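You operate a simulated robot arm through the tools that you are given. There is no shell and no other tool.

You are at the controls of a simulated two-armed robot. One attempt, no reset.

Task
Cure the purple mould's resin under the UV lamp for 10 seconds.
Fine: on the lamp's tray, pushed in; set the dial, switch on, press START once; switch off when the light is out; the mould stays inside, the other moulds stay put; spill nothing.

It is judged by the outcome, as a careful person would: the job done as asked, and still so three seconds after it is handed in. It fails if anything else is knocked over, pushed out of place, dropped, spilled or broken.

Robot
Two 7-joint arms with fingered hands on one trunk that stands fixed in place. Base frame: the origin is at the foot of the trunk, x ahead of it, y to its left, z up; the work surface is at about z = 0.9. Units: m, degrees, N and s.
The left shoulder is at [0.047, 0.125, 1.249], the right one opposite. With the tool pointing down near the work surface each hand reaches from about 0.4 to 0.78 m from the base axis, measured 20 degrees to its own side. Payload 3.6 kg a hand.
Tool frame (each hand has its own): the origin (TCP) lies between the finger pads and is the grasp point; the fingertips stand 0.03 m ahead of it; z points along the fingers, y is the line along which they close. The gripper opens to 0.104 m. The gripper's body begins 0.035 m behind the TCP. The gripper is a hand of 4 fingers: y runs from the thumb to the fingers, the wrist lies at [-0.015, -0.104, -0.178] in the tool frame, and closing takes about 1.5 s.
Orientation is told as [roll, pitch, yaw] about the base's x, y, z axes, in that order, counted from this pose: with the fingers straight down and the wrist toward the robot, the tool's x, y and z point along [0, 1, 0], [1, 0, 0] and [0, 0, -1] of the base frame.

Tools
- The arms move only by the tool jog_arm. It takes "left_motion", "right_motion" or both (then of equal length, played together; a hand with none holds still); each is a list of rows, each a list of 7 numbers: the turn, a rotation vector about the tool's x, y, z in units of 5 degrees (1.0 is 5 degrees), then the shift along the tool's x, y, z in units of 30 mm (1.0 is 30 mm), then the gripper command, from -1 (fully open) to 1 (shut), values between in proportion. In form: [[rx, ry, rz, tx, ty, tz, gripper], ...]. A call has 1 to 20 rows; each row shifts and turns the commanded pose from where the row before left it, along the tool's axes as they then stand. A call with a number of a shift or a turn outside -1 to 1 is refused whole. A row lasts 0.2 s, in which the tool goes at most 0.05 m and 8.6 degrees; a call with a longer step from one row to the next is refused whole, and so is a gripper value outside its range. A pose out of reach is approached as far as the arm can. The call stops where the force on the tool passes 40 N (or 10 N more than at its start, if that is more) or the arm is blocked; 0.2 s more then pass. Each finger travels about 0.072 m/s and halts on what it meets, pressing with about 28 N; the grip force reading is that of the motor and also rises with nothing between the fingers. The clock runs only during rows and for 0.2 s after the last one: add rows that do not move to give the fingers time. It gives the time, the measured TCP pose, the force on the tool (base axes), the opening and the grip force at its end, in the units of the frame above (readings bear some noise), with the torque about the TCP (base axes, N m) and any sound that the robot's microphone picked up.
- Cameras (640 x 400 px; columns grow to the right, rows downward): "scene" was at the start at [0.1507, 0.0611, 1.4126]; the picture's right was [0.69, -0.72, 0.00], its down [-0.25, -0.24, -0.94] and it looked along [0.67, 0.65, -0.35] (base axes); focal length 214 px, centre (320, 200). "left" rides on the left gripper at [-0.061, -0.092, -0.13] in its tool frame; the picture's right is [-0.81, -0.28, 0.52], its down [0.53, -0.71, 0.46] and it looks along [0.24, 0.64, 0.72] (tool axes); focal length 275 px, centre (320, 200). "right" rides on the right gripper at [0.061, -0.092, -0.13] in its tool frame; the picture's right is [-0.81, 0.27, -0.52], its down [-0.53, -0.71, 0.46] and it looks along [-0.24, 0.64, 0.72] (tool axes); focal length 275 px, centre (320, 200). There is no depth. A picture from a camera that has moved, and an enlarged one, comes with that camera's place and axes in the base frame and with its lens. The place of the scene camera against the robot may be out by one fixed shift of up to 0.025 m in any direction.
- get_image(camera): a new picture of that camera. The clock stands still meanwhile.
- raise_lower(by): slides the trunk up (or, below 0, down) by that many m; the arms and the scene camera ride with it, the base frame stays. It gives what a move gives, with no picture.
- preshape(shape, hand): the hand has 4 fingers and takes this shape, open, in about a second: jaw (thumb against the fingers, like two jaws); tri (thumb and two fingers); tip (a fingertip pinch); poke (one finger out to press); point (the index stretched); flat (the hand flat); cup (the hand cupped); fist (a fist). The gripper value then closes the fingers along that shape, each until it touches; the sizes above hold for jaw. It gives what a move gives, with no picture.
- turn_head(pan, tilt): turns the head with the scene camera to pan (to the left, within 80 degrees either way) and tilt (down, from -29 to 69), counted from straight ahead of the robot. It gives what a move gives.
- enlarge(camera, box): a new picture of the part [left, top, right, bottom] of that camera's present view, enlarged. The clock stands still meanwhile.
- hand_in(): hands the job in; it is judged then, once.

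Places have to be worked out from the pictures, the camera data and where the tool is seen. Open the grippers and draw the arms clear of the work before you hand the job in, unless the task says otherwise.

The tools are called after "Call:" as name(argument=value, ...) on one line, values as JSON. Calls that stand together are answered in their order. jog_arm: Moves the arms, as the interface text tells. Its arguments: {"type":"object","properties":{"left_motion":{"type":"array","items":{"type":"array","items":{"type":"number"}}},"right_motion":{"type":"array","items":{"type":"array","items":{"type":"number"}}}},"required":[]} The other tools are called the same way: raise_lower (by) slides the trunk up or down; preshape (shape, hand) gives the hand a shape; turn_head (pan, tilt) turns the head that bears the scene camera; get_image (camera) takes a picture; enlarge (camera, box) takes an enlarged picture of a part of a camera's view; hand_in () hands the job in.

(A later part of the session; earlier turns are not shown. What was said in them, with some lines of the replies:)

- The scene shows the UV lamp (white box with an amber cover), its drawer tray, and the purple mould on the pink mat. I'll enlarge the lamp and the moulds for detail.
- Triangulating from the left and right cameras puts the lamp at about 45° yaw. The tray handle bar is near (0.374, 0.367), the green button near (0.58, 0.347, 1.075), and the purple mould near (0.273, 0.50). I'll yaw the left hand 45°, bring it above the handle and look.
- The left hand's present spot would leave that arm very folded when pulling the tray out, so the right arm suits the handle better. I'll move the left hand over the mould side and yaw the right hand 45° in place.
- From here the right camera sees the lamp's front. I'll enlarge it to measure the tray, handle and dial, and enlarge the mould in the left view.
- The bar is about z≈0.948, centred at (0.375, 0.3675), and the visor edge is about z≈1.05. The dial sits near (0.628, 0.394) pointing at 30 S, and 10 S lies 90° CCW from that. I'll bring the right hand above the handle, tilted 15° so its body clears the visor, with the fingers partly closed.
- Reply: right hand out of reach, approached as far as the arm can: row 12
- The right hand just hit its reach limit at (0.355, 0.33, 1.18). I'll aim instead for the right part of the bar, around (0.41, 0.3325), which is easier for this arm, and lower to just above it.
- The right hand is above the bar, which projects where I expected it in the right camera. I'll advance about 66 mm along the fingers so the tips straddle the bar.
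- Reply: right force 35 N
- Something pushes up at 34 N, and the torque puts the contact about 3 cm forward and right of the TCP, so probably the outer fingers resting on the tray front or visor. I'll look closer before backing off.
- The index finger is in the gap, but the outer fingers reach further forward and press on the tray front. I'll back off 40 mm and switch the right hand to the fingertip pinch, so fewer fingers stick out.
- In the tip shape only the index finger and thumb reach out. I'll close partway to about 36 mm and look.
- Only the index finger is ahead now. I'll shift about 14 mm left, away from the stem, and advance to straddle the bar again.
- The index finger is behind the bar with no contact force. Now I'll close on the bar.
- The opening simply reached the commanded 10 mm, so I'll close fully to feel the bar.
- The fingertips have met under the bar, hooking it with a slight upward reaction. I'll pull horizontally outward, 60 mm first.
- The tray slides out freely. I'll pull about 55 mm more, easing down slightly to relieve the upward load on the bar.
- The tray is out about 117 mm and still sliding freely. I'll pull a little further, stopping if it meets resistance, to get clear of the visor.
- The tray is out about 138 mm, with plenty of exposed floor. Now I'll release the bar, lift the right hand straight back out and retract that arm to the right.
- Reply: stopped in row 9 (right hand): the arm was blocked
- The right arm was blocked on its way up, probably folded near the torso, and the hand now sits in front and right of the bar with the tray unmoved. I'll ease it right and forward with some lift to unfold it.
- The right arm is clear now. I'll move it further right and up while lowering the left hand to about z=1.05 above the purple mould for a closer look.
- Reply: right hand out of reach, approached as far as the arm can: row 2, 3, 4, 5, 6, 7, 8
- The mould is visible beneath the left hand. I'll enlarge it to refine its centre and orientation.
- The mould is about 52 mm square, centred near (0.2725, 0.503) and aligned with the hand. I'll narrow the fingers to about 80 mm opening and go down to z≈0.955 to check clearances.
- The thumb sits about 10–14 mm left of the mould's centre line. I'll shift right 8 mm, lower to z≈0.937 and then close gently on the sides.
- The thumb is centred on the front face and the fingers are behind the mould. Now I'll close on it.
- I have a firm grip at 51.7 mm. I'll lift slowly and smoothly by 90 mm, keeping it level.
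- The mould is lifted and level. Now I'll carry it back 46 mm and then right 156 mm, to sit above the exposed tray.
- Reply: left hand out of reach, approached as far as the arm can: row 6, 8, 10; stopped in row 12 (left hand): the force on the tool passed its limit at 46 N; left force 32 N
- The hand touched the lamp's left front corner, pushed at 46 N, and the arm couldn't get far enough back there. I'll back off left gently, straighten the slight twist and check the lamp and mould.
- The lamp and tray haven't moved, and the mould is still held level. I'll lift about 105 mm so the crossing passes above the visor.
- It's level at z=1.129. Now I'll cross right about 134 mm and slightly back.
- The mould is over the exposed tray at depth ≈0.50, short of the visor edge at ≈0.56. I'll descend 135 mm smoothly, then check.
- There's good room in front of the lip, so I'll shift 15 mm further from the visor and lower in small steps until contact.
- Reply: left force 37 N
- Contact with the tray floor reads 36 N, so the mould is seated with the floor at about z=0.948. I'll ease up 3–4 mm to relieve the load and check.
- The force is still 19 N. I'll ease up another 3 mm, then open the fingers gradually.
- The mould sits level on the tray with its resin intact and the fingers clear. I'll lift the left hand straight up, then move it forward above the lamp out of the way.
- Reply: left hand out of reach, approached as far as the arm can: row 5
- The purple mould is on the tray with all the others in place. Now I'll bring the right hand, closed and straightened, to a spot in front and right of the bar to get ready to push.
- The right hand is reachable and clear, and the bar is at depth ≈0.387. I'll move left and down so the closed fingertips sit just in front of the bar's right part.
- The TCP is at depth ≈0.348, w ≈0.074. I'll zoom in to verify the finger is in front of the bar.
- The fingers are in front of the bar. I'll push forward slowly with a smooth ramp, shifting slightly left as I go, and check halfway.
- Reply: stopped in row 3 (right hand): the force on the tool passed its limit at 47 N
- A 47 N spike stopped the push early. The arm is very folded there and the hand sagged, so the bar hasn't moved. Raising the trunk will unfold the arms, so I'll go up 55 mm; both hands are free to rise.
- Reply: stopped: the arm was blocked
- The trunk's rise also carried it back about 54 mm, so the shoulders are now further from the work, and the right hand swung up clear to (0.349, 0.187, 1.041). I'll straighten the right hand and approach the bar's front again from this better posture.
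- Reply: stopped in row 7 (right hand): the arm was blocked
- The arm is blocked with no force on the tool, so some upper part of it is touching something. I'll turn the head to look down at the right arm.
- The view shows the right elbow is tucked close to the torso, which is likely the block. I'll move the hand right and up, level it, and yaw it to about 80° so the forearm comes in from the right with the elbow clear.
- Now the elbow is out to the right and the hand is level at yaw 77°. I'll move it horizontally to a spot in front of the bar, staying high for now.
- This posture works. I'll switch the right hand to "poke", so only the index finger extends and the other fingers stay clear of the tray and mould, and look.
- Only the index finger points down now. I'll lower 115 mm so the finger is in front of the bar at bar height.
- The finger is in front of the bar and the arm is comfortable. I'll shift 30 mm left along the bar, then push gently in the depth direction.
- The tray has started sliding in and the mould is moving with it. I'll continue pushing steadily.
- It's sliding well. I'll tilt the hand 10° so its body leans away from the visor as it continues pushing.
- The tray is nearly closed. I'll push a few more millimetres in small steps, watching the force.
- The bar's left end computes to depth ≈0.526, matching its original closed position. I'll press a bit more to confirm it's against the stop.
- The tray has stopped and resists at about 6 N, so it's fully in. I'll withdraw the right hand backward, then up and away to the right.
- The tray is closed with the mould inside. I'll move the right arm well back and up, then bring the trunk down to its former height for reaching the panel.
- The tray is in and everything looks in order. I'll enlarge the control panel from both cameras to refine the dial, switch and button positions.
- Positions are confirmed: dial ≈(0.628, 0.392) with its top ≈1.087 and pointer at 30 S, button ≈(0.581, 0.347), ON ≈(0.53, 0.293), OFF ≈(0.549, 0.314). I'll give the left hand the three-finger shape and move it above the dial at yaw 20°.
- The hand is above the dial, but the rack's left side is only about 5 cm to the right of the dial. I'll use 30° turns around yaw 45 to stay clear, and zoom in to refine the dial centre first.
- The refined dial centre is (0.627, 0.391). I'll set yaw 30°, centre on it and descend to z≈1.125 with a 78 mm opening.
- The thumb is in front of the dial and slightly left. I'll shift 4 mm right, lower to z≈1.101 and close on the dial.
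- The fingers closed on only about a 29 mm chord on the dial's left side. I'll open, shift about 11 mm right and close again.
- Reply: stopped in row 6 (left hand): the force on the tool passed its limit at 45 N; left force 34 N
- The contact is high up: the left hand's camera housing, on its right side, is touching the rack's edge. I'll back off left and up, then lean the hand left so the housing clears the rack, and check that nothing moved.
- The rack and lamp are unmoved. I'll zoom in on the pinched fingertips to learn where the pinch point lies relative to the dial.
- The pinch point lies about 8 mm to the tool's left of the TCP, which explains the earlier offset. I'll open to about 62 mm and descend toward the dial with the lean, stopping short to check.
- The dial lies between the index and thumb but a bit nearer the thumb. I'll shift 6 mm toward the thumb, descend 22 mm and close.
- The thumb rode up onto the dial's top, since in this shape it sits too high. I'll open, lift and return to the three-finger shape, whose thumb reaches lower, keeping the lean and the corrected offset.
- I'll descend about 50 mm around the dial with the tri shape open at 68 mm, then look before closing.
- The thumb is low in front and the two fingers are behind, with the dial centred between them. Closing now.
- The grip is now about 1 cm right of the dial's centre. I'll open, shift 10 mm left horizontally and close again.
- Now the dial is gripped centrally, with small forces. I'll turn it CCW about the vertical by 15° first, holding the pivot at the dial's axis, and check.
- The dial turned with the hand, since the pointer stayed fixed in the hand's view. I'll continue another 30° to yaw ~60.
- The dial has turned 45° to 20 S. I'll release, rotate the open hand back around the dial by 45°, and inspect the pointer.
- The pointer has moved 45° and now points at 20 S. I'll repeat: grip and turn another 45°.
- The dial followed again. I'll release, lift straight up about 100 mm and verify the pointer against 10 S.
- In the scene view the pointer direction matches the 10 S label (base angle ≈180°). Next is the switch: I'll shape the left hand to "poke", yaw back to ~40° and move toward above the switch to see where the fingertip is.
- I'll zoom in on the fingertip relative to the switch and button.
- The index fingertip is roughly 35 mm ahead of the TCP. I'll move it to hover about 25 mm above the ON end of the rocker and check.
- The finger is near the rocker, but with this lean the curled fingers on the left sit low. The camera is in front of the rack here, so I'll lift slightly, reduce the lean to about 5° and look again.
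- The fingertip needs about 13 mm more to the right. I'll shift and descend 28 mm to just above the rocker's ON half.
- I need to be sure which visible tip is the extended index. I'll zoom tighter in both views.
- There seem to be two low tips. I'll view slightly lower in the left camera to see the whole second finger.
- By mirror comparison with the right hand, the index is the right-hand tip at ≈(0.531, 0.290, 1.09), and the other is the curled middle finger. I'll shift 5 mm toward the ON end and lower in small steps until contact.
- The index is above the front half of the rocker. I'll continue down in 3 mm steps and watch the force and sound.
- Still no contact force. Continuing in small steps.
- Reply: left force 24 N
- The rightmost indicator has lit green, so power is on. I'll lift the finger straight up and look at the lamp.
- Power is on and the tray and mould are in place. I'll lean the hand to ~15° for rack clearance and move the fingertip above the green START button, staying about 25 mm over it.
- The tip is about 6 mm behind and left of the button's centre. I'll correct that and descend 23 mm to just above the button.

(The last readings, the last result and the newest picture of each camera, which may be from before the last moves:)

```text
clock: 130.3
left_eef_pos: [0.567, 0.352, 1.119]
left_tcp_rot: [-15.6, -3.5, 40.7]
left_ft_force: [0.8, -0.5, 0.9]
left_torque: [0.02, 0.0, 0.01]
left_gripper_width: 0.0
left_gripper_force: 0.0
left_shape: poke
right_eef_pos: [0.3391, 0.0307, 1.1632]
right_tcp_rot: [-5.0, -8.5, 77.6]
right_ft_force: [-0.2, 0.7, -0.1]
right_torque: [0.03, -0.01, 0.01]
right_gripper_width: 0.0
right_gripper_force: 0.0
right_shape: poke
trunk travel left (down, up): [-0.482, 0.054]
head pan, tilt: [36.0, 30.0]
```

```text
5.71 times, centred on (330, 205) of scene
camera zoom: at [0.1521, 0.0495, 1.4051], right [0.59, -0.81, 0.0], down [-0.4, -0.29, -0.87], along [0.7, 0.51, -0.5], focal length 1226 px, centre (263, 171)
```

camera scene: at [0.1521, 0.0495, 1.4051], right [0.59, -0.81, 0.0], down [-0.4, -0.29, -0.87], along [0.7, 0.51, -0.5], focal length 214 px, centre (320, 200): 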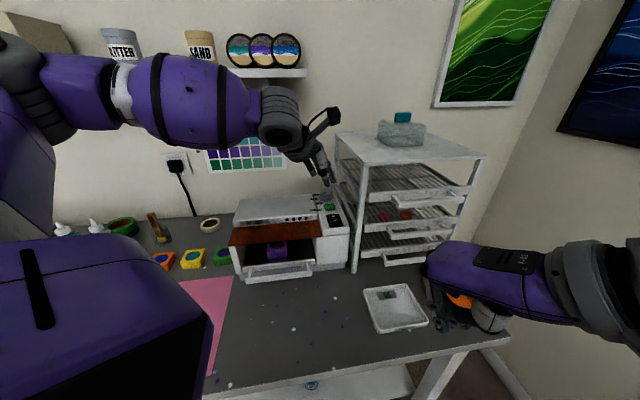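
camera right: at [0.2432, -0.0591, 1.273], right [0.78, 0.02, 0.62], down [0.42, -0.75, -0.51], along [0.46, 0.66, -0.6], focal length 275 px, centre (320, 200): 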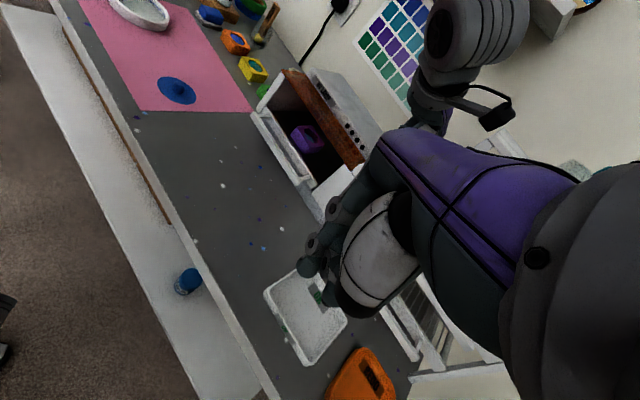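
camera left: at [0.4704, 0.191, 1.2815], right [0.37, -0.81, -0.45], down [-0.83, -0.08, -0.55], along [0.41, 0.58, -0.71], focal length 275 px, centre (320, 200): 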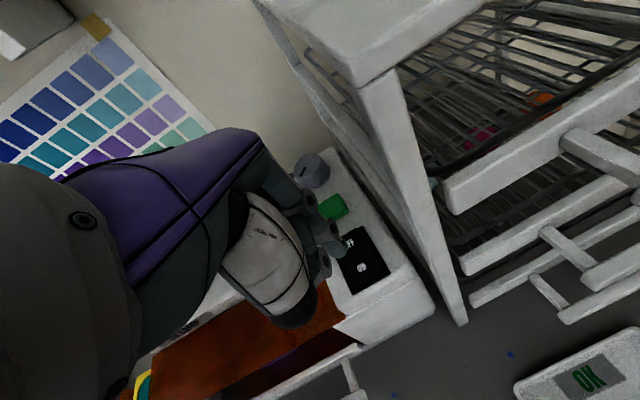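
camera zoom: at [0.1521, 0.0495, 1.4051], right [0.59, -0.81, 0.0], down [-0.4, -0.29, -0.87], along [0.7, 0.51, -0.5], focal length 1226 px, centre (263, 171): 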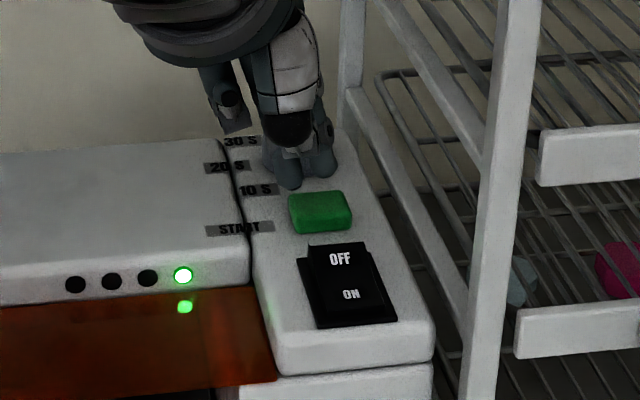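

The fingertip is over the button by both views within a few mm. I'll shift 3 mm toward the robot and descend in small steps, watching for contact.

Call:
jog_arm(left_motion=[[0, 0, 0, 0, -0.1, 0, 1], [0, 0, 0, 0.026, 0, 0.097, 1], [0, 0, 0, 0.026, 0, 0.097, 1], [0, 0, 0, 0.026, 0, 0.097, 1]])

Call:
enlarge(camera="left", box=[260, 150, 400, 310])

Call:
enlarge(camera="scene", box=[300, 170, 360, 240])

```text
clock: 131.3
left_eef_pos: [0.5667, 0.3513, 1.1097]
left_tcp_rot: [-15.7, -3.4, 40.7]
left_ft_force: [0.5, -0.4, -0.2]
left_torque: [-0.02, 0.03, -0.01]
left_gripper_width: 0.0
left_gripper_force: 0.0
left_shape: poke
right_eef_pos: [0.338, 0.0315, 1.1625]
right_tcp_rot: [-5.1, -8.5, 77.6]
right_ft_force: [0.1, -0.4, 0.0]
right_torque: [0.01, 0.03, -0.01]
right_gripper_width: 0.0
right_gripper_force: 0.1
right_shape: poke
trunk travel left (down, up): [-0.482, 0.054]
head pan, tilt: [36.0, 30.0]
```

```text
2.50 times, centred on (330, 230) of left
camera zoom: at [0.507, 0.2673, 1.2449], right [0.4, -0.87, -0.29], down [-0.77, -0.15, -0.62], along [0.5, 0.48, -0.72], focal length 688 px, centre (295, 125)
```

zoom: 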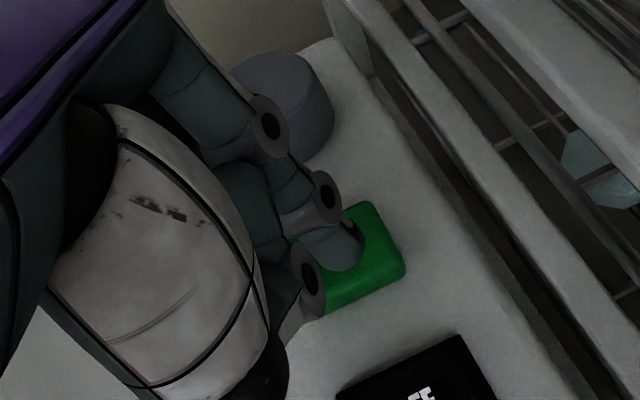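

```text
5.71 times, centred on (330, 205) of scene
camera zoom: at [0.1522, 0.0496, 1.4051], right [0.59, -0.81, 0.0], down [-0.4, -0.29, -0.87], along [0.7, 0.51, -0.5], focal length 1226 px, centre (263, 171)
```

zoom: 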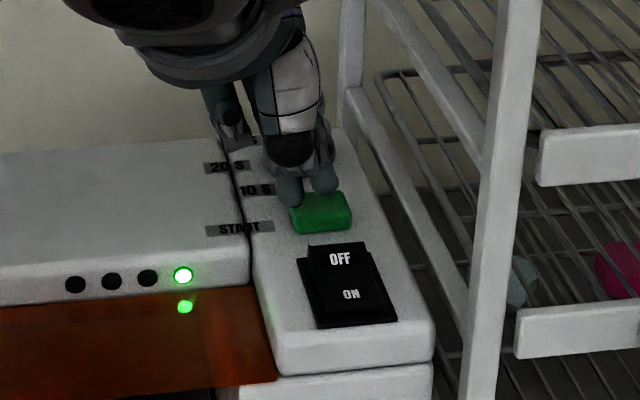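

The tip is over the rear part of the button. I'll shift 4 mm more toward the robot and lower another 5 mm.

Call:
jog_arm(left_motion=[[0, 0, 0, 0, -0.13, 0, 1], [0, 0, 0, 0.02, 0, 0.08, 1], [0, 0, 0, 0.02, 0, 0.08, 1]])

Call:
enlarge(camera="scene", box=[220, 170, 380, 290])

Call:
enlarge(camera="left", box=[260, 150, 400, 310])

```text
clock: 132.1
left_eef_pos: [0.5642, 0.3485, 1.1052]
left_tcp_rot: [-15.6, -3.4, 40.7]
left_ft_force: [0.5, 0.6, -0.5]
left_torque: [0.0, -0.01, 0.04]
left_gripper_width: 0.0
left_gripper_force: 0.0
left_shape: poke
right_eef_pos: [0.3373, 0.031, 1.162]
right_tcp_rot: [-5.0, -8.5, 77.6]
right_ft_force: [0.3, 0.6, 0.3]
right_torque: [-0.02, 0.01, 0.0]
right_gripper_width: 0.0001
right_gripper_force: 0.0
right_shape: poke
trunk travel left (down, up): [-0.482, 0.054]
head pan, tilt: [36.0, 30.0]
```

```text
3.33 times, centred on (300, 230) of scene
camera zoom: at [0.1521, 0.0495, 1.4051], right [0.59, -0.81, 0.0], down [-0.4, -0.29, -0.87], along [0.7, 0.51, -0.5], focal length 715 px, centre (387, 100)
```

zoom: 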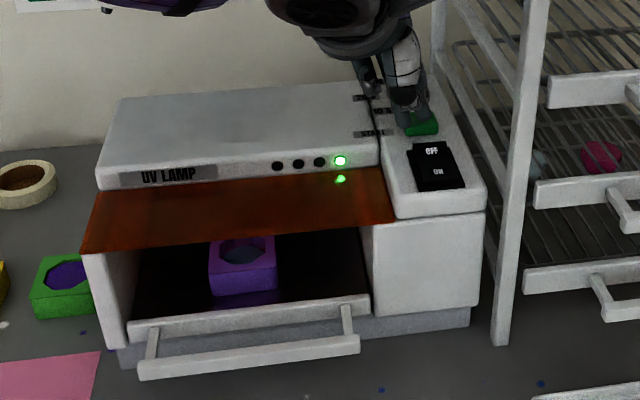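

```text
2.50 times, centred on (330, 230) of left
camera zoom: at [0.5044, 0.2647, 1.2396], right [0.4, -0.87, -0.3], down [-0.77, -0.15, -0.62], along [0.5, 0.48, -0.72], focal length 688 px, centre (295, 125)
```

zoom: 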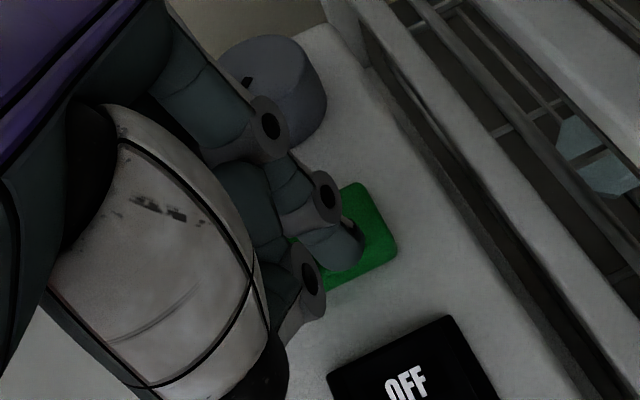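

No contact yet and the tip is well within the button. Continuing down gently.

Call:
jog_arm(left_motion=[[0, 0, 0, 0.02, 0, 0.08, 1], [0, 0, 0, 0.02, 0, 0.08, 1]])

Call:
enlarge(camera="scene", box=[220, 170, 380, 290])

```text
clock: 132.7
left_eef_pos: [0.5647, 0.348, 1.101]
left_tcp_rot: [-15.7, -3.5, 40.7]
left_ft_force: [-0.9, 0.5, 1.5]
left_torque: [0.03, 0.07, 0.0]
left_gripper_width: 0.0001
left_gripper_force: 0.0
left_shape: poke
right_eef_pos: [0.3365, 0.0308, 1.1636]
right_tcp_rot: [-5.0, -8.5, 77.6]
right_ft_force: [0.4, -0.7, 0.2]
right_torque: [0.01, -0.03, 0.0]
right_gripper_width: 0.0
right_gripper_force: 0.2
right_shape: poke
trunk travel left (down, up): [-0.482, 0.054]
head pan, tilt: [36.0, 30.0]
heard: click
```

```text
3.33 times, centred on (300, 230) of scene
camera zoom: at [0.1518, 0.0494, 1.4052], right [0.59, -0.81, 0.0], down [-0.4, -0.29, -0.87], along [0.7, 0.51, -0.5], focal length 715 px, centre (387, 100)
```

zoom: 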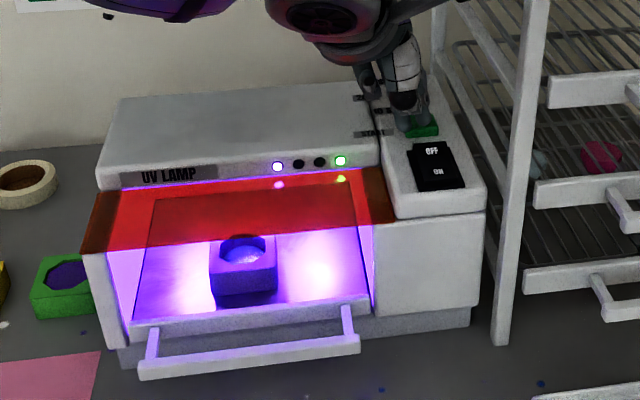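

A click, and the UV light is on with the first timer LED lit. I'll lift straight off the button and begin moving toward the OFF end of the rocker while it runs.

Call:
jog_arm(left_motion=[[0, 0, 0, -0.06, 0, -0.25, 1], [0, 0, 0, -0.13, 0, -0.48, 1], [0, 0, 0, -0.13, 0, -0.48, 1], [0, 0, 0, 0, 0, 0, 1]])

Call:
enlarge(camera="scene", box=[220, 170, 380, 290])

Call:
enlarge(camera="left", box=[260, 150, 400, 310])

```text
clock: 133.7
left_eef_pos: [0.5621, 0.3461, 1.1367]
left_tcp_rot: [-15.6, -3.4, 40.7]
left_ft_force: [-0.5, -0.7, 0.2]
left_torque: [0.0, 0.0, 0.01]
left_gripper_width: 0.0
left_gripper_force: 0.1
left_shape: poke
right_eef_pos: [0.3371, 0.03, 1.1634]
right_tcp_rot: [-5.0, -8.5, 77.7]
right_ft_force: [-0.4, 0.4, -0.1]
right_torque: [0.0, 0.05, 0.0]
right_gripper_width: 0.0
right_gripper_force: 0.1
right_shape: poke
trunk travel left (down, up): [-0.482, 0.054]
head pan, tilt: [36.0, 30.0]
```

```text
3.33 times, centred on (300, 230) of scene
camera zoom: at [0.1523, 0.0496, 1.4051], right [0.59, -0.81, 0.0], down [-0.4, -0.29, -0.87], along [0.7, 0.51, -0.5], focal length 715 px, centre (387, 100)
```

zoom: 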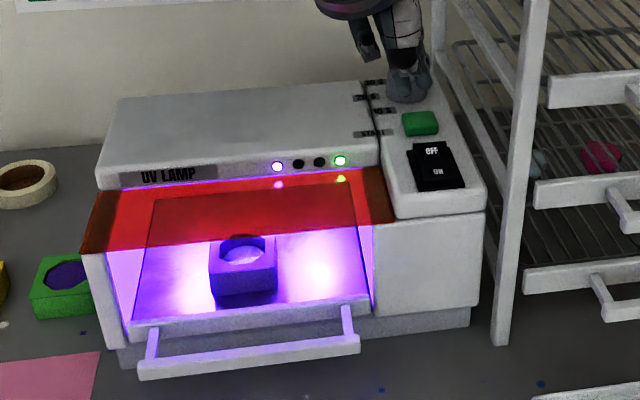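

```text
2.50 times, centred on (330, 230) of left
camera zoom: at [0.5024, 0.2638, 1.2724], right [0.4, -0.87, -0.3], down [-0.77, -0.15, -0.62], along [0.5, 0.48, -0.72], focal length 688 px, centre (295, 125)
```

zoom: 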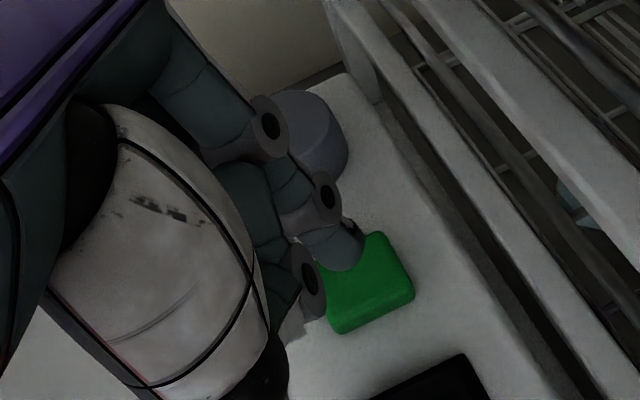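

I'll move the fingertip about 40 mm toward the robot so it hovers above the OFF end, then wait for the light to go out.

Call:
jog_arm(left_motion=[[0, 0, 0, 0, -0.44, 0, 1], [0, 0, 0, 0, -0.44, 0, 1], [0, 0, 0, 0, -0.44, 0, 1], [0, 0, 0, 0, 0, 0, 1]])

Call:
enlarge(camera="scene", box=[300, 170, 360, 240])

Call:
enlarge(camera="left", box=[260, 150, 400, 310])

```text
clock: 134.7
left_eef_pos: [0.5326, 0.321, 1.1349]
left_tcp_rot: [-15.7, -3.5, 40.8]
left_ft_force: [-0.4, 0.3, 0.6]
left_torque: [0.02, 0.02, 0.02]
left_gripper_width: 0.0
left_gripper_force: 0.1
left_shape: poke
right_eef_pos: [0.3371, 0.0303, 1.1612]
right_tcp_rot: [-5.0, -8.6, 77.6]
right_ft_force: [-0.5, 0.3, 0.0]
right_torque: [-0.02, 0.02, -0.02]
right_gripper_width: 0.0001
right_gripper_force: 0.1
right_shape: poke
trunk travel left (down, up): [-0.482, 0.054]
head pan, tilt: [36.0, 30.0]
```

```text
5.71 times, centred on (330, 205) of scene
camera zoom: at [0.1523, 0.0496, 1.4051], right [0.59, -0.81, 0.0], down [-0.4, -0.29, -0.87], along [0.7, 0.51, -0.5], focal length 1226 px, centre (263, 171)
```

zoom: 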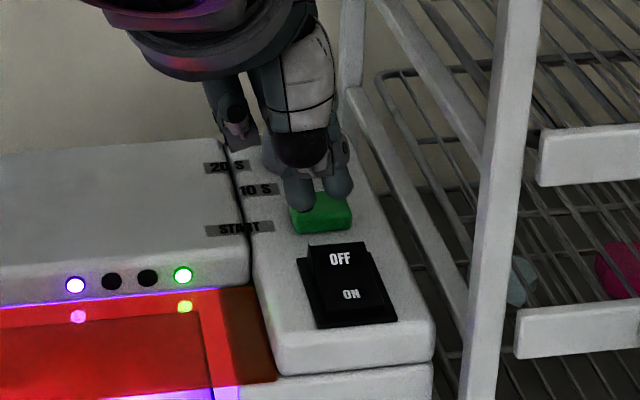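

```text
2.50 times, centred on (330, 230) of left
camera zoom: at [0.4727, 0.2379, 1.2702], right [0.4, -0.87, -0.3], down [-0.77, -0.15, -0.62], along [0.5, 0.48, -0.72], focal length 688 px, centre (295, 125)
```

zoom: 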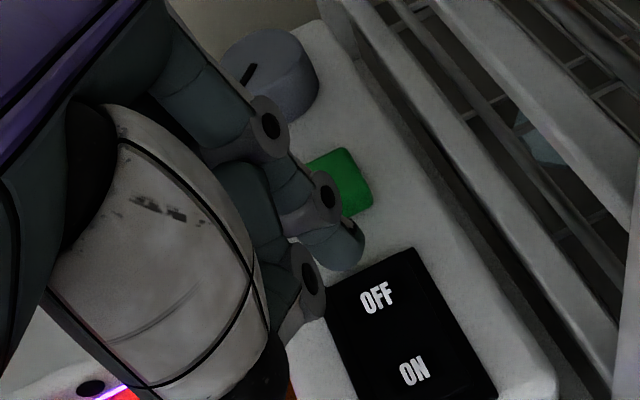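

The tip is positioned above OFF. I'll hold still while the lamp runs.

Call:
jog_arm(left_motion=[[0, 0, 0, 0, -0.1, 0, 1], [0, 0, 0, 0, 0, 0, 1], [0, 0, 0, 0, 0, 0, 1], [0, 0, 0, 0, 0, 0, 1], [0, 0, 0, 0, 0, 0, 1], [0, 0, 0, 0, 0, 0, 1], [0, 0, 0, 0, 0, 0, 1], [0, 0, 0, 0, 0, 0, 1], [0, 0, 0, 0, 0, 0, 1], [0, 0, 0, 0, 0, 0, 1], [0, 0, 0, 0, 0, 0, 1], [0, 0, 0, 0, 0, 0, 1], [0, 0, 0, 0, 0, 0, 1], [0, 0, 0, 0, 0, 0, 1], [0, 0, 0, 0, 0, 0, 1], [0, 0, 0, 0, 0, 0, 1], [0, 0, 0, 0, 0, 0, 1], [0, 0, 0, 0, 0, 0, 1], [0, 0, 0, 0, 0, 0, 1], [0, 0, 0, 0, 0, 0, 1]])

Call:
jog_arm(left_motion=[[0, 0, 0, 0, 0, 0, 1], [0, 0, 0, 0, 0, 0, 1], [0, 0, 0, 0, 0, 0, 1], [0, 0, 0, 0, 0, 0, 1], [0, 0, 0, 0, 0, 0, 1], [0, 0, 0, 0, 0, 0, 1], [0, 0, 0, 0, 0, 0, 1], [0, 0, 0, 0, 0, 0, 1], [0, 0, 0, 0, 0, 0, 1], [0, 0, 0, 0, 0, 0, 1], [0, 0, 0, 0, 0, 0, 1], [0, 0, 0, 0, 0, 0, 1], [0, 0, 0, 0, 0, 0, 1], [0, 0, 0, 0, 0, 0, 1], [0, 0, 0, 0, 0, 0, 1], [0, 0, 0, 0, 0, 0, 1], [0, 0, 0, 0, 0, 0, 1], [0, 0, 0, 0, 0, 0, 1], [0, 0, 0, 0, 0, 0, 1], [0, 0, 0, 0, 0, 0, 1]])

Call:
enlarge(camera="scene", box=[220, 170, 380, 290])

```text
clock: 138.9
left_eef_pos: [0.5303, 0.3185, 1.1345]
left_tcp_rot: [-15.7, -3.3, 40.8]
left_ft_force: [-0.2, 0.3, 0.3]
left_torque: [0.01, 0.01, 0.0]
left_gripper_width: 0.0
left_gripper_force: 0.1
left_shape: poke
right_eef_pos: [0.3383, 0.0305, 1.1633]
right_tcp_rot: [-5.1, -8.4, 77.6]
right_ft_force: [0.1, 0.2, 0.0]
right_torque: [0.01, 0.03, -0.02]
right_gripper_width: 0.0003
right_gripper_force: 0.0
right_shape: poke
trunk travel left (down, up): [-0.482, 0.054]
head pan, tilt: [36.0, 30.0]
```

```text
clock: 143.1
left_eef_pos: [0.5308, 0.3189, 1.1356]
left_tcp_rot: [-15.8, -3.4, 40.8]
left_ft_force: [0.6, 0.1, 0.6]
left_torque: [0.0, -0.02, 0.02]
left_gripper_width: 0.0
left_gripper_force: 0.0
left_shape: poke
right_eef_pos: [0.3379, 0.0311, 1.1633]
right_tcp_rot: [-5.1, -8.5, 77.6]
right_ft_force: [0.0, 0.9, -0.6]
right_torque: [0.01, 0.03, -0.01]
right_gripper_width: 0.0
right_gripper_force: 0.1
right_shape: poke
trunk travel left (down, up): [-0.482, 0.054]
head pan, tilt: [36.0, 30.0]
```

```text
3.33 times, centred on (300, 230) of scene
camera zoom: at [0.1522, 0.0495, 1.4051], right [0.59, -0.81, 0.0], down [-0.4, -0.29, -0.87], along [0.7, 0.51, -0.5], focal length 715 px, centre (387, 100)
```

zoom: 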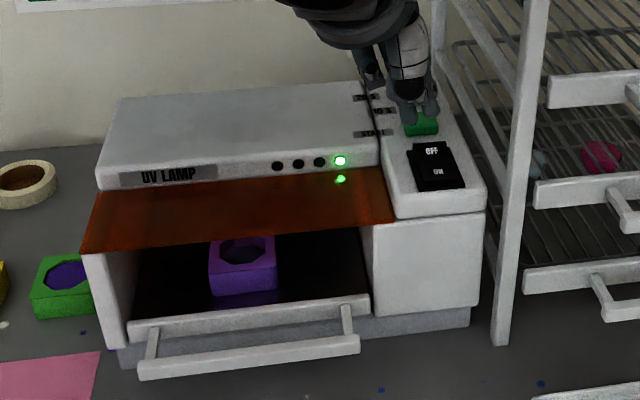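

The UV light is out and only the power LED remains. I'll shift 4 mm toward the robot, clear of START, and descend on OFF.

Call:
jog_arm(left_motion=[[0, 0, 0, 0, -0.13, 0, 1], [0, 0, 0, 0.07, 0, 0.26, 1], [0, 0, 0, 0.07, 0, 0.26, 1], [0, 0, 0, 0.05, 0, 0.2, 1], [0, 0, 0, 0, 0, 0, 1]])

Call:
enlarge(camera="scene", box=[300, 170, 360, 240])

Call:
enlarge(camera="left", box=[260, 150, 400, 310])

```text
clock: 144.3
left_eef_pos: [0.5292, 0.3175, 1.1117]
left_tcp_rot: [-15.7, -3.4, 40.6]
left_ft_force: [0.5, -0.7, -0.4]
left_torque: [-0.01, 0.0, -0.01]
left_gripper_width: 0.0
left_gripper_force: 0.0
left_shape: poke
right_eef_pos: [0.3394, 0.0307, 1.1631]
right_tcp_rot: [-5.0, -8.5, 77.6]
right_ft_force: [0.0, 0.3, 0.0]
right_torque: [-0.01, 0.0, -0.03]
right_gripper_width: 0.0
right_gripper_force: 0.1
right_shape: poke
trunk travel left (down, up): [-0.482, 0.054]
head pan, tilt: [36.0, 30.0]
```

```text
5.71 times, centred on (330, 205) of scene
camera zoom: at [0.1521, 0.0495, 1.4051], right [0.59, -0.81, 0.0], down [-0.4, -0.29, -0.87], along [0.7, 0.51, -0.5], focal length 1226 px, centre (263, 171)
```

zoom: 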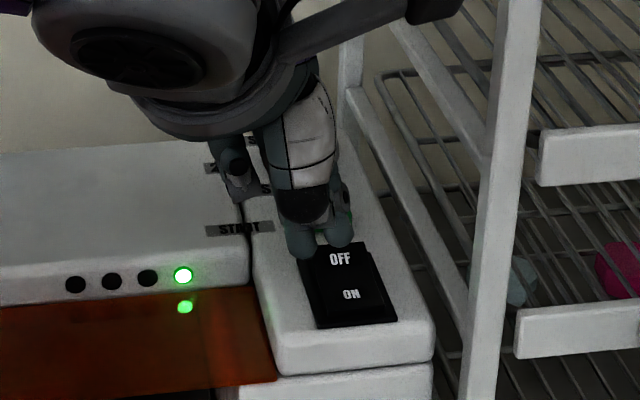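

```text
2.50 times, centred on (330, 230) of left
camera zoom: at [0.4688, 0.2342, 1.2471], right [0.4, -0.87, -0.3], down [-0.77, -0.15, -0.62], along [0.5, 0.48, -0.72], focal length 688 px, centre (295, 125)
```

zoom: 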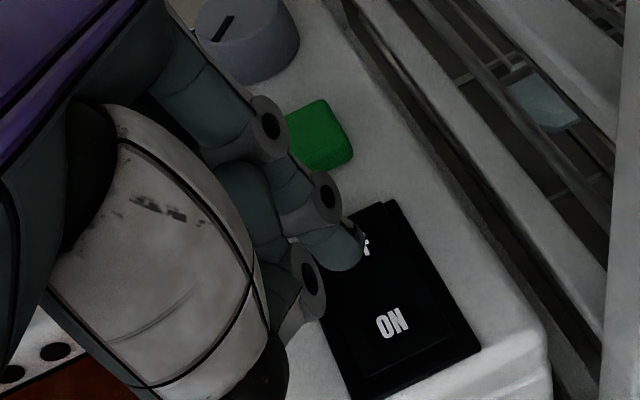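

The index tip sits over the OFF marking. Lowering in small steps now.

Call:
jog_arm(left_motion=[[0, 0, 0, 0.01, 0, 0.09, 1], [0, 0, 0, 0.01, 0, 0.09, 1], [0, 0, 0, 0.01, 0, 0.09, 1]])

Call:
enlarge(camera="scene", box=[300, 170, 360, 240])

```text
clock: 145.1
left_eef_pos: [0.529, 0.3148, 1.1047]
left_tcp_rot: [-15.6, -3.4, 40.7]
left_ft_force: [0.1, 0.8, 0.5]
left_torque: [0.01, 0.02, 0.01]
left_gripper_width: 0.0
left_gripper_force: 0.0
left_shape: poke
right_eef_pos: [0.337, 0.0312, 1.1632]
right_tcp_rot: [-5.0, -8.5, 77.6]
right_ft_force: [-0.2, -0.7, -1.1]
right_torque: [0.01, -0.01, -0.01]
right_gripper_width: 0.0002
right_gripper_force: 0.1
right_shape: poke
trunk travel left (down, up): [-0.482, 0.054]
head pan, tilt: [36.0, 30.0]
```

```text
5.71 times, centred on (330, 205) of scene
camera zoom: at [0.1522, 0.0496, 1.4051], right [0.59, -0.81, 0.0], down [-0.4, -0.29, -0.87], along [0.7, 0.51, -0.5], focal length 1226 px, centre (263, 171)
```

zoom: 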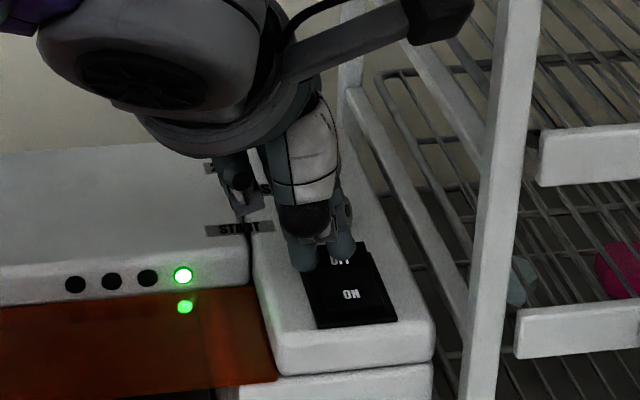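

Not yet in contact. A few more millimetres.

Call:
jog_arm(left_motion=[[0, 0, 0, 0.02, 0, 0.09, 1], [0, 0, 0, 0.02, 0, 0.09, 1]])

Call:
enlarge(camera="scene", box=[300, 170, 360, 240])

```text
clock: 145.7
left_eef_pos: [0.5298, 0.3168, 1.1018]
left_tcp_rot: [-15.8, -3.6, 40.7]
left_ft_force: [-1.3, 3.7, 10.0]
left_torque: [0.09, 0.02, -0.01]
left_gripper_width: 0.0
left_gripper_force: 0.1
left_shape: poke
right_eef_pos: [0.3372, 0.0313, 1.1626]
right_tcp_rot: [-5.0, -8.6, 77.6]
right_ft_force: [-0.2, 1.1, 0.1]
right_torque: [-0.02, -0.01, 0.0]
right_gripper_width: 0.0
right_gripper_force: 0.1
right_shape: poke
trunk travel left (down, up): [-0.482, 0.054]
head pan, tilt: [36.0, 30.0]
```

```text
5.71 times, centred on (330, 205) of scene
camera zoom: at [0.151, 0.0496, 1.4054], right [0.59, -0.81, 0.0], down [-0.4, -0.29, -0.87], along [0.7, 0.51, -0.5], focal length 1226 px, centre (263, 171)
```

zoom: 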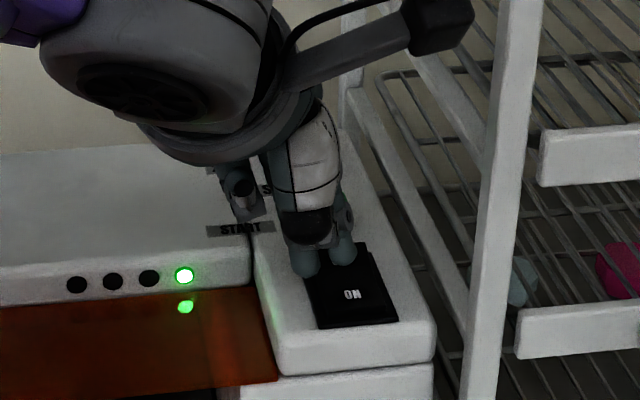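

Contact at 10 N but the LED is still on, so I'll press a little more.

Call:
jog_arm(left_motion=[[0, 0, 0, 0.01, 0, 0.08, 1]])

Call:
enlarge(camera="scene", box=[300, 170, 360, 240])

Call:
enlarge(camera="left", box=[260, 150, 400, 310])

```text
clock: 146.1
left_eef_pos: [0.5313, 0.3167, 1.1012]
left_tcp_rot: [-15.9, -3.8, 40.7]
left_ft_force: [-0.8, 6.9, 23.3]
left_torque: [0.14, 0.01, 0.03]
left_gripper_width: 0.0001
left_gripper_force: 0.0
left_shape: poke
right_eef_pos: [0.3365, 0.0308, 1.1639]
right_tcp_rot: [-5.1, -8.5, 77.7]
right_ft_force: [0.0, 0.0, 0.0]
right_torque: [0.02, 0.0, 0.01]
right_gripper_width: 0.0001
right_gripper_force: 0.2
right_shape: poke
trunk travel left (down, up): [-0.482, 0.054]
head pan, tilt: [36.0, 30.0]
```

```text
5.71 times, centred on (330, 205) of scene
camera zoom: at [0.1498, 0.0495, 1.4057], right [0.59, -0.81, 0.0], down [-0.4, -0.29, -0.87], along [0.7, 0.51, -0.5], focal length 1226 px, centre (263, 171)
```

zoom: 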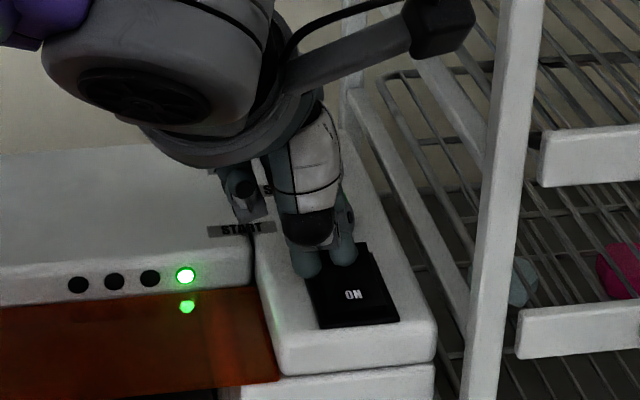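

```text
2.50 times, centred on (330, 230) of left
camera zoom: at [0.4693, 0.2333, 1.2352], right [0.41, -0.87, -0.29], down [-0.76, -0.15, -0.63], along [0.5, 0.48, -0.72], focal length 688 px, centre (295, 125)
```

zoom: 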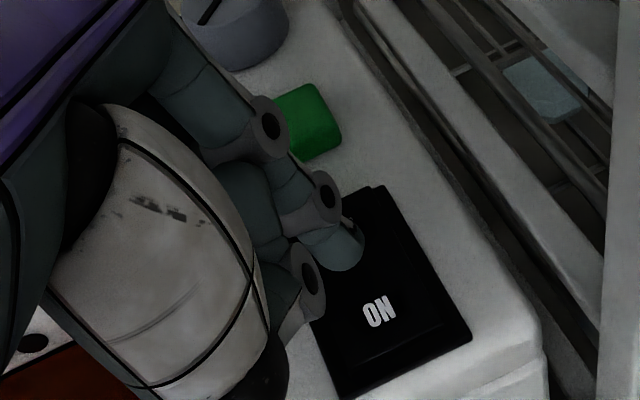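

The torque reading puts the actual pressing tip at about (0.532, 0.3125), near the rocker's pivot and left side. I'll lift 8 mm, shift 11 mm right and 14 mm toward the rear of the rocker, then press again.

Call:
jog_arm(left_motion=[[0, 0, 0, -0.08, 0, -0.3, 1], [0, 0, 0, -0.18, 0.23, 0.05, 1], [0, 0, 0, -0.18, 0.23, 0.05, 1], [0, 0, 0, 0, 0, 0, 1]])

Call:
enlarge(camera="scene", box=[300, 170, 360, 240])

Call:
enlarge(camera="left", box=[260, 150, 400, 310])

```text
clock: 147.1
left_eef_pos: [0.5469, 0.3159, 1.107]
left_tcp_rot: [-15.7, -3.3, 40.7]
left_ft_force: [-0.3, -0.1, 0.7]
left_torque: [0.0, -0.01, 0.0]
left_gripper_width: 0.0002
left_gripper_force: 0.0
left_shape: poke
right_eef_pos: [0.3373, 0.0311, 1.1631]
right_tcp_rot: [-5.0, -8.6, 77.6]
right_ft_force: [0.4, 0.9, -0.4]
right_torque: [0.01, 0.03, 0.03]
right_gripper_width: 0.0
right_gripper_force: 0.0
right_shape: poke
trunk travel left (down, up): [-0.482, 0.054]
head pan, tilt: [36.0, 30.0]
```

```text
5.71 times, centred on (330, 205) of scene
camera zoom: at [0.152, 0.0496, 1.4051], right [0.59, -0.81, 0.0], down [-0.4, -0.29, -0.87], along [0.7, 0.51, -0.5], focal length 1226 px, centre (263, 171)
```

zoom: 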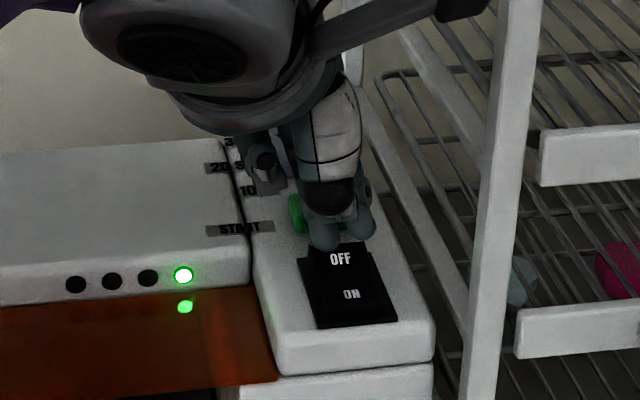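

```text
2.50 times, centred on (330, 230) of left
camera zoom: at [0.4878, 0.2336, 1.2415], right [0.4, -0.87, -0.3], down [-0.77, -0.15, -0.62], along [0.5, 0.48, -0.72], focal length 688 px, centre (295, 125)
```

zoom: 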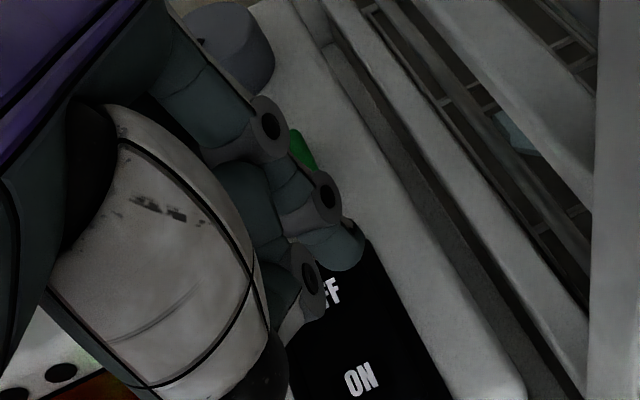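

Both tips now sit over the OFF half. Pressing down in small steps.

Call:
jog_arm(left_motion=[[0, 0, 0, 0.02, 0, 0.09, 1], [0, 0, 0, 0.02, 0, 0.09, 1], [0, 0, 0, 0.02, 0, 0.09, 1]])

Call:
enlarge(camera="scene", box=[300, 170, 360, 240])

```text
clock: 147.9
left_eef_pos: [0.5496, 0.3169, 1.1014]
left_tcp_rot: [-15.8, -3.7, 40.7]
left_ft_force: [-0.6, 4.3, 14.0]
left_torque: [0.23, 0.05, 0.01]
left_gripper_width: 0.0001
left_gripper_force: 0.1
left_shape: poke
right_eef_pos: [0.3362, 0.0307, 1.1644]
right_tcp_rot: [-5.0, -8.5, 77.7]
right_ft_force: [0.6, -0.2, -0.1]
right_torque: [-0.03, 0.01, 0.02]
right_gripper_width: 0.0
right_gripper_force: 0.1
right_shape: poke
trunk travel left (down, up): [-0.482, 0.054]
head pan, tilt: [36.0, 30.0]
```

```text
5.71 times, centred on (330, 205) of scene
camera zoom: at [0.1509, 0.0496, 1.4055], right [0.59, -0.81, 0.0], down [-0.4, -0.29, -0.87], along [0.7, 0.51, -0.5], focal length 1226 px, centre (263, 171)
```

zoom: 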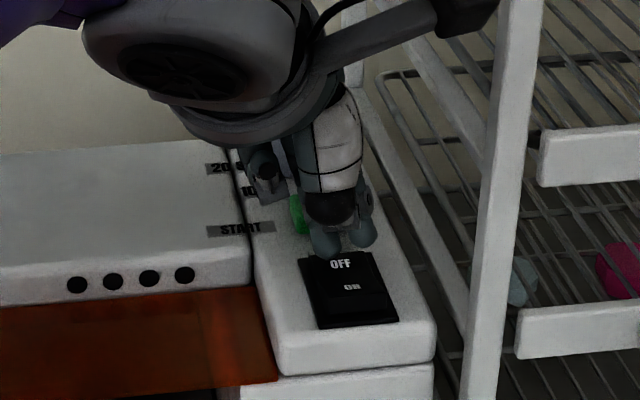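

All the LEDs are off, so the lamp is switched off. I'll lift straight up and retract the left hand to a clear spot.

Call:
jog_arm(left_motion=[[0, 0, 0, -0.06, 0, -0.25, 1], [0, 0, 0, -0.13, 0, -0.48, 1], [0, 0, 0, -0.2, 0, -0.75, 1], [0, 0, 0, -0.2, 0, -0.75, 1], [0, 0, 0, -0.2, 0, -0.75, 1], [0, 0, 0, -0.2, 0, -0.75, 1], [0, 0, 0, 0, -0.4, -0.75, 1], [0, 0, 0, 0, -0.8, -0.3, 1], [0, 0, 0, 0.4, -0.8, 0, 1], [0, 0, 0, 0.6, -0.6, 0, 1], [0, 0, 0, 0.6, -0.6, 0, 1]])

Call:
get_image(camera="scene")

Call:
enlarge(camera="scene", box=[220, 170, 380, 290])

Call:
get_image(camera="left")

```text
clock: 150.3
left_eef_pos: [0.433, 0.2904, 1.2261]
left_tcp_rot: [-15.6, -3.4, 40.7]
left_ft_force: [0.5, 0.6, 0.0]
left_torque: [0.0, 0.0, -0.01]
left_gripper_width: 0.0
left_gripper_force: 0.1
left_shape: poke
right_eef_pos: [0.3371, 0.0314, 1.1624]
right_tcp_rot: [-5.0, -8.5, 77.5]
right_ft_force: [0.5, 0.3, 0.5]
right_torque: [-0.02, -0.06, 0.03]
right_gripper_width: 0.0
right_gripper_force: 0.0
right_shape: poke
trunk travel left (down, up): [-0.482, 0.054]
head pan, tilt: [36.0, 30.0]
```

```text
taken
camera scene: at [0.1516, 0.0498, 1.4052], right [0.59, -0.81, 0.0], down [-0.4, -0.29, -0.87], along [0.7, 0.51, -0.5], focal length 214 px, centre (320, 200)
```

scene: 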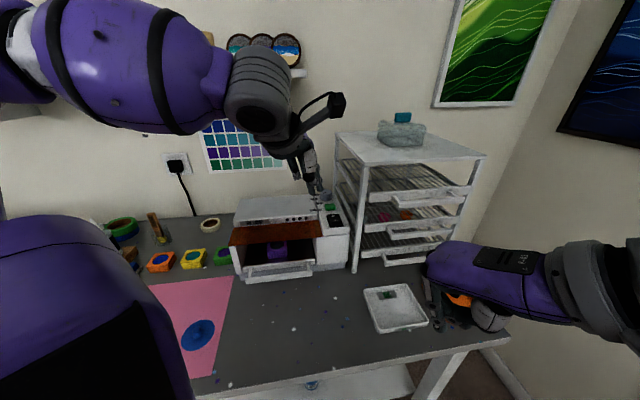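

```text
3.33 times, centred on (300, 230) of scene
camera zoom: at [0.1516, 0.0498, 1.4052], right [0.59, -0.81, 0.0], down [-0.4, -0.29, -0.87], along [0.7, 0.51, -0.5], focal length 715 px, centre (387, 100)
```

zoom: 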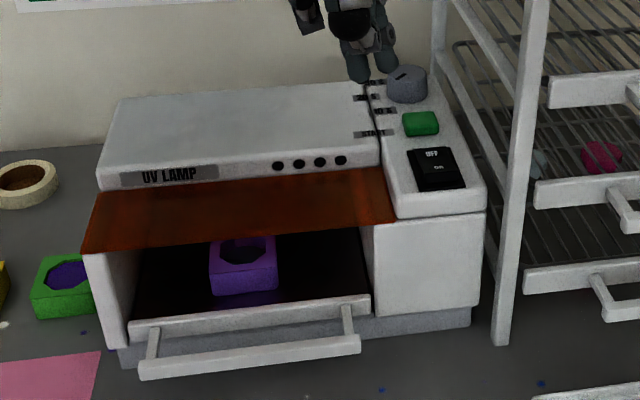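

```text
taken
camera left: at [0.3727, 0.2085, 1.3603], right [0.4, -0.87, -0.29], down [-0.77, -0.15, -0.62], along [0.5, 0.48, -0.72], focal length 275 px, centre (320, 200)
```

left: 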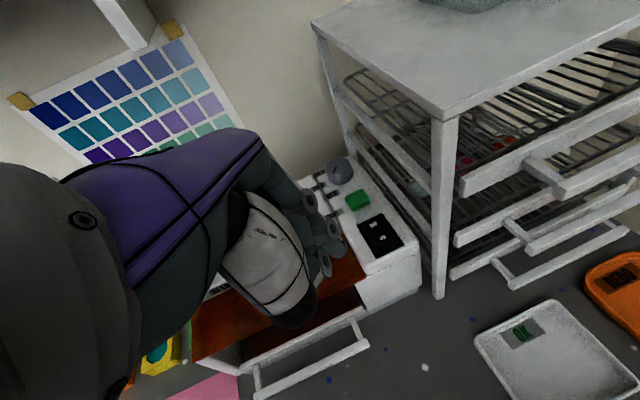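

The lamp is off, the tray closed with the mould inside, and the other moulds are untouched. I'll draw both arms up and clear, then open the hands.

Call:
jog_arm(left_motion=[[0, 0, 0, 0, 0, -0.8, 1], [0, 0, 0, 0, 0, -0.8, 1], [0, 1, 0, 0, 0, -0.5, 1], [0, 1, 0, 0, 0, -0.5, 1], [0, 1, 0, 0.3, 0, -0.5, 1], [0, 0, 0, 0.7, 0.2, -0.5, 1], [0, 0, 0, 0.7, 0.2, -0.5, 1], [0, 0, 0, 0.7, 0.2, -0.4, 1], [0, 0, 0, 0.7, 0.2, -0.4, 1], [0, 0, 0, 0.7, 0.2, -0.3, 1], [0, 0, 0, 0.7, 0.2, 0, 1], [0, 0, 0, 0.7, 0.2, 0, 1]], right_motion=[[0, 0, 0, 0, 0, -0.5, 1], [0, 0, 0, 0, 0, -0.5, 1], [0, 0, 0, 0, 0, -0.5, 1], [0, 0, 0, 0, 0, -0.5, 1], [0, 0, 0, 0, 0, -0.3, 1], [0, 0, 0, 0, 0, 0, 1], [0, 0, 0, 0, 0, 0, 1], [0, 0, 0, 0, 0, 0, 1], [0, 0, 0, 0, 0, 0, 1], [0, 0, 0, 0, 0, 0, 1], [0, 0, 0, 0, 0, 0, 1], [0, 0, 0, 0, 0, 0, 1]])

Call:
preshape(shape="jaw", hand="left")

Call:
preshape(shape="jaw", hand="right")

Call:
get_image(camera="scene")

Call:
enlarge(camera="scene", box=[140, 170, 380, 320])

Call:
get_image(camera="left")

```text
clock: 152.9
left_eef_pos: [0.3425, 0.4471, 1.378]
left_tcp_rot: [-0.7, -3.3, 40.7]
left_ft_force: [-0.5, 0.0, -1.0]
left_torque: [-0.01, -0.01, -0.02]
left_gripper_width: 0.0002
left_gripper_force: 0.1
left_shape: poke
right_eef_pos: [0.3307, 0.0228, 1.231]
right_tcp_rot: [-5.1, -8.5, 77.6]
right_ft_force: [0.3, 0.7, -0.3]
right_torque: [0.0, 0.01, 0.0]
right_gripper_width: 0.0
right_gripper_force: 0.1
right_shape: poke
trunk travel left (down, up): [-0.482, 0.054]
head pan, tilt: [36.0, 30.0]
```

```text
clock: 153.8
left_eef_pos: [0.3404, 0.4471, 1.3789]
left_tcp_rot: [-0.7, -3.4, 40.6]
left_ft_force: [0.5, 0.2, 0.0]
left_torque: [-0.01, 0.04, -0.01]
left_gripper_width: 0.1038
left_gripper_force: 0.1
left_shape: jaw
right_eef_pos: [0.3301, 0.0213, 1.231]
right_tcp_rot: [-5.0, -8.4, 77.6]
right_ft_force: [0.2, -0.6, 0.2]
right_torque: [0.01, 0.0, -0.03]
right_gripper_width: 0.0
right_gripper_force: 0.0
right_shape: poke
trunk travel left (down, up): [-0.482, 0.054]
head pan, tilt: [36.0, 30.0]
```

```text
clock: 154.7
left_eef_pos: [0.3426, 0.4464, 1.3797]
left_tcp_rot: [-0.6, -3.3, 40.8]
left_ft_force: [0.1, -0.3, 0.4]
left_torque: [0.01, -0.05, 0.03]
left_gripper_width: 0.1037
left_gripper_force: 0.1
left_shape: jaw
right_eef_pos: [0.3301, 0.0229, 1.2304]
right_tcp_rot: [-5.1, -8.5, 77.6]
right_ft_force: [-0.5, -0.3, 0.5]
right_torque: [0.0, 0.02, -0.01]
right_gripper_width: 0.1039
right_gripper_force: 0.1
right_shape: jaw
trunk travel left (down, up): [-0.482, 0.054]
head pan, tilt: [36.0, 30.0]
```

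```text
taken
camera scene: at [0.1522, 0.0495, 1.4051], right [0.59, -0.81, 0.0], down [-0.4, -0.29, -0.87], along [0.7, 0.51, -0.5], focal length 214 px, centre (320, 200)
```

scene: 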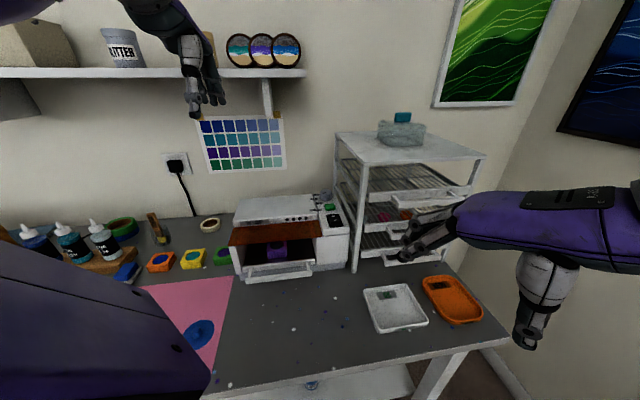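

```text
2.67 times, centred on (260, 245) of scene
camera zoom: at [0.1522, 0.0495, 1.4051], right [0.59, -0.81, 0.0], down [-0.4, -0.29, -0.87], along [0.7, 0.51, -0.5], focal length 572 px, centre (480, 80)
```

zoom: 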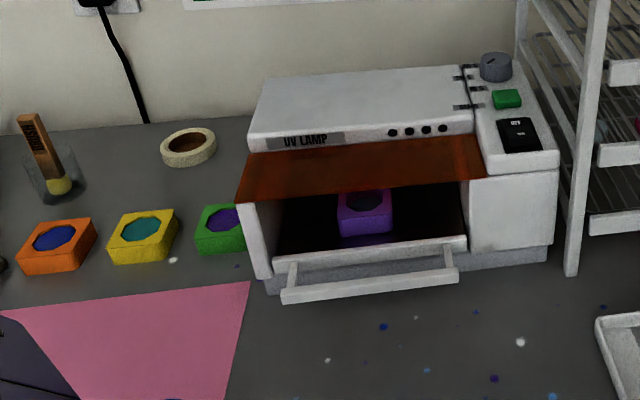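

```text
taken
camera left: at [0.3063, 0.3375, 1.5025], right [0.35, -0.78, -0.52], down [-0.86, -0.05, -0.5], along [0.37, 0.63, -0.69], focal length 275 px, centre (320, 200)
```

left: 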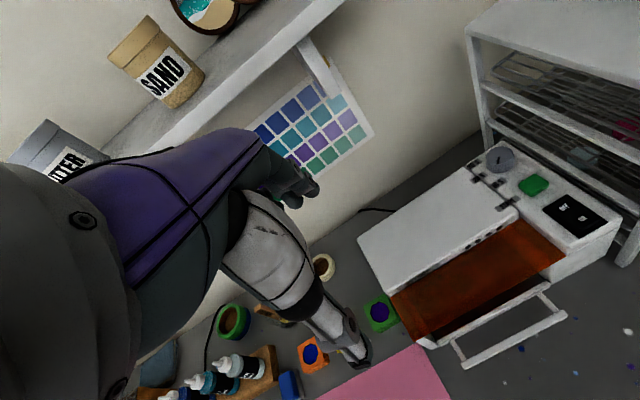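

The bar's end computes to depth ≈0.526, the same as its original closed position. The lamp is off, the mould is inside, and both hands are open and clear, so I'm handing in.

Call:
hand_in()

```text
The job is handed in.
```

The purple mould has been cured under the UV lamp for 10 seconds and is still inside on the closed tray.

- **Curing:** I turned the dial from 30 S to 10 S, switched the lamp on and pressed START once. The light came on with a single click and was out when I checked about 10 seconds later. I then switched the lamp off, and all its indicator lights are dark.
- **Tray:** The handle is back where it was before I opened the tray, and the mould and its resin looked intact with nothing spilled.
- **Bumps:** The left hand touched the lamp's left corner at 46 N while carrying the mould. It also touched the drying rack at 45 N while lining up on the dial. In the pictures neither had moved, nothing fell, and the other moulds stayed in place.
- **Switching off:** My first press on OFF landed near the switch's middle and did nothing, so I moved the finger and pressed again.

Both hands are open and clear of the work. I handed the job in at about 155 seconds.
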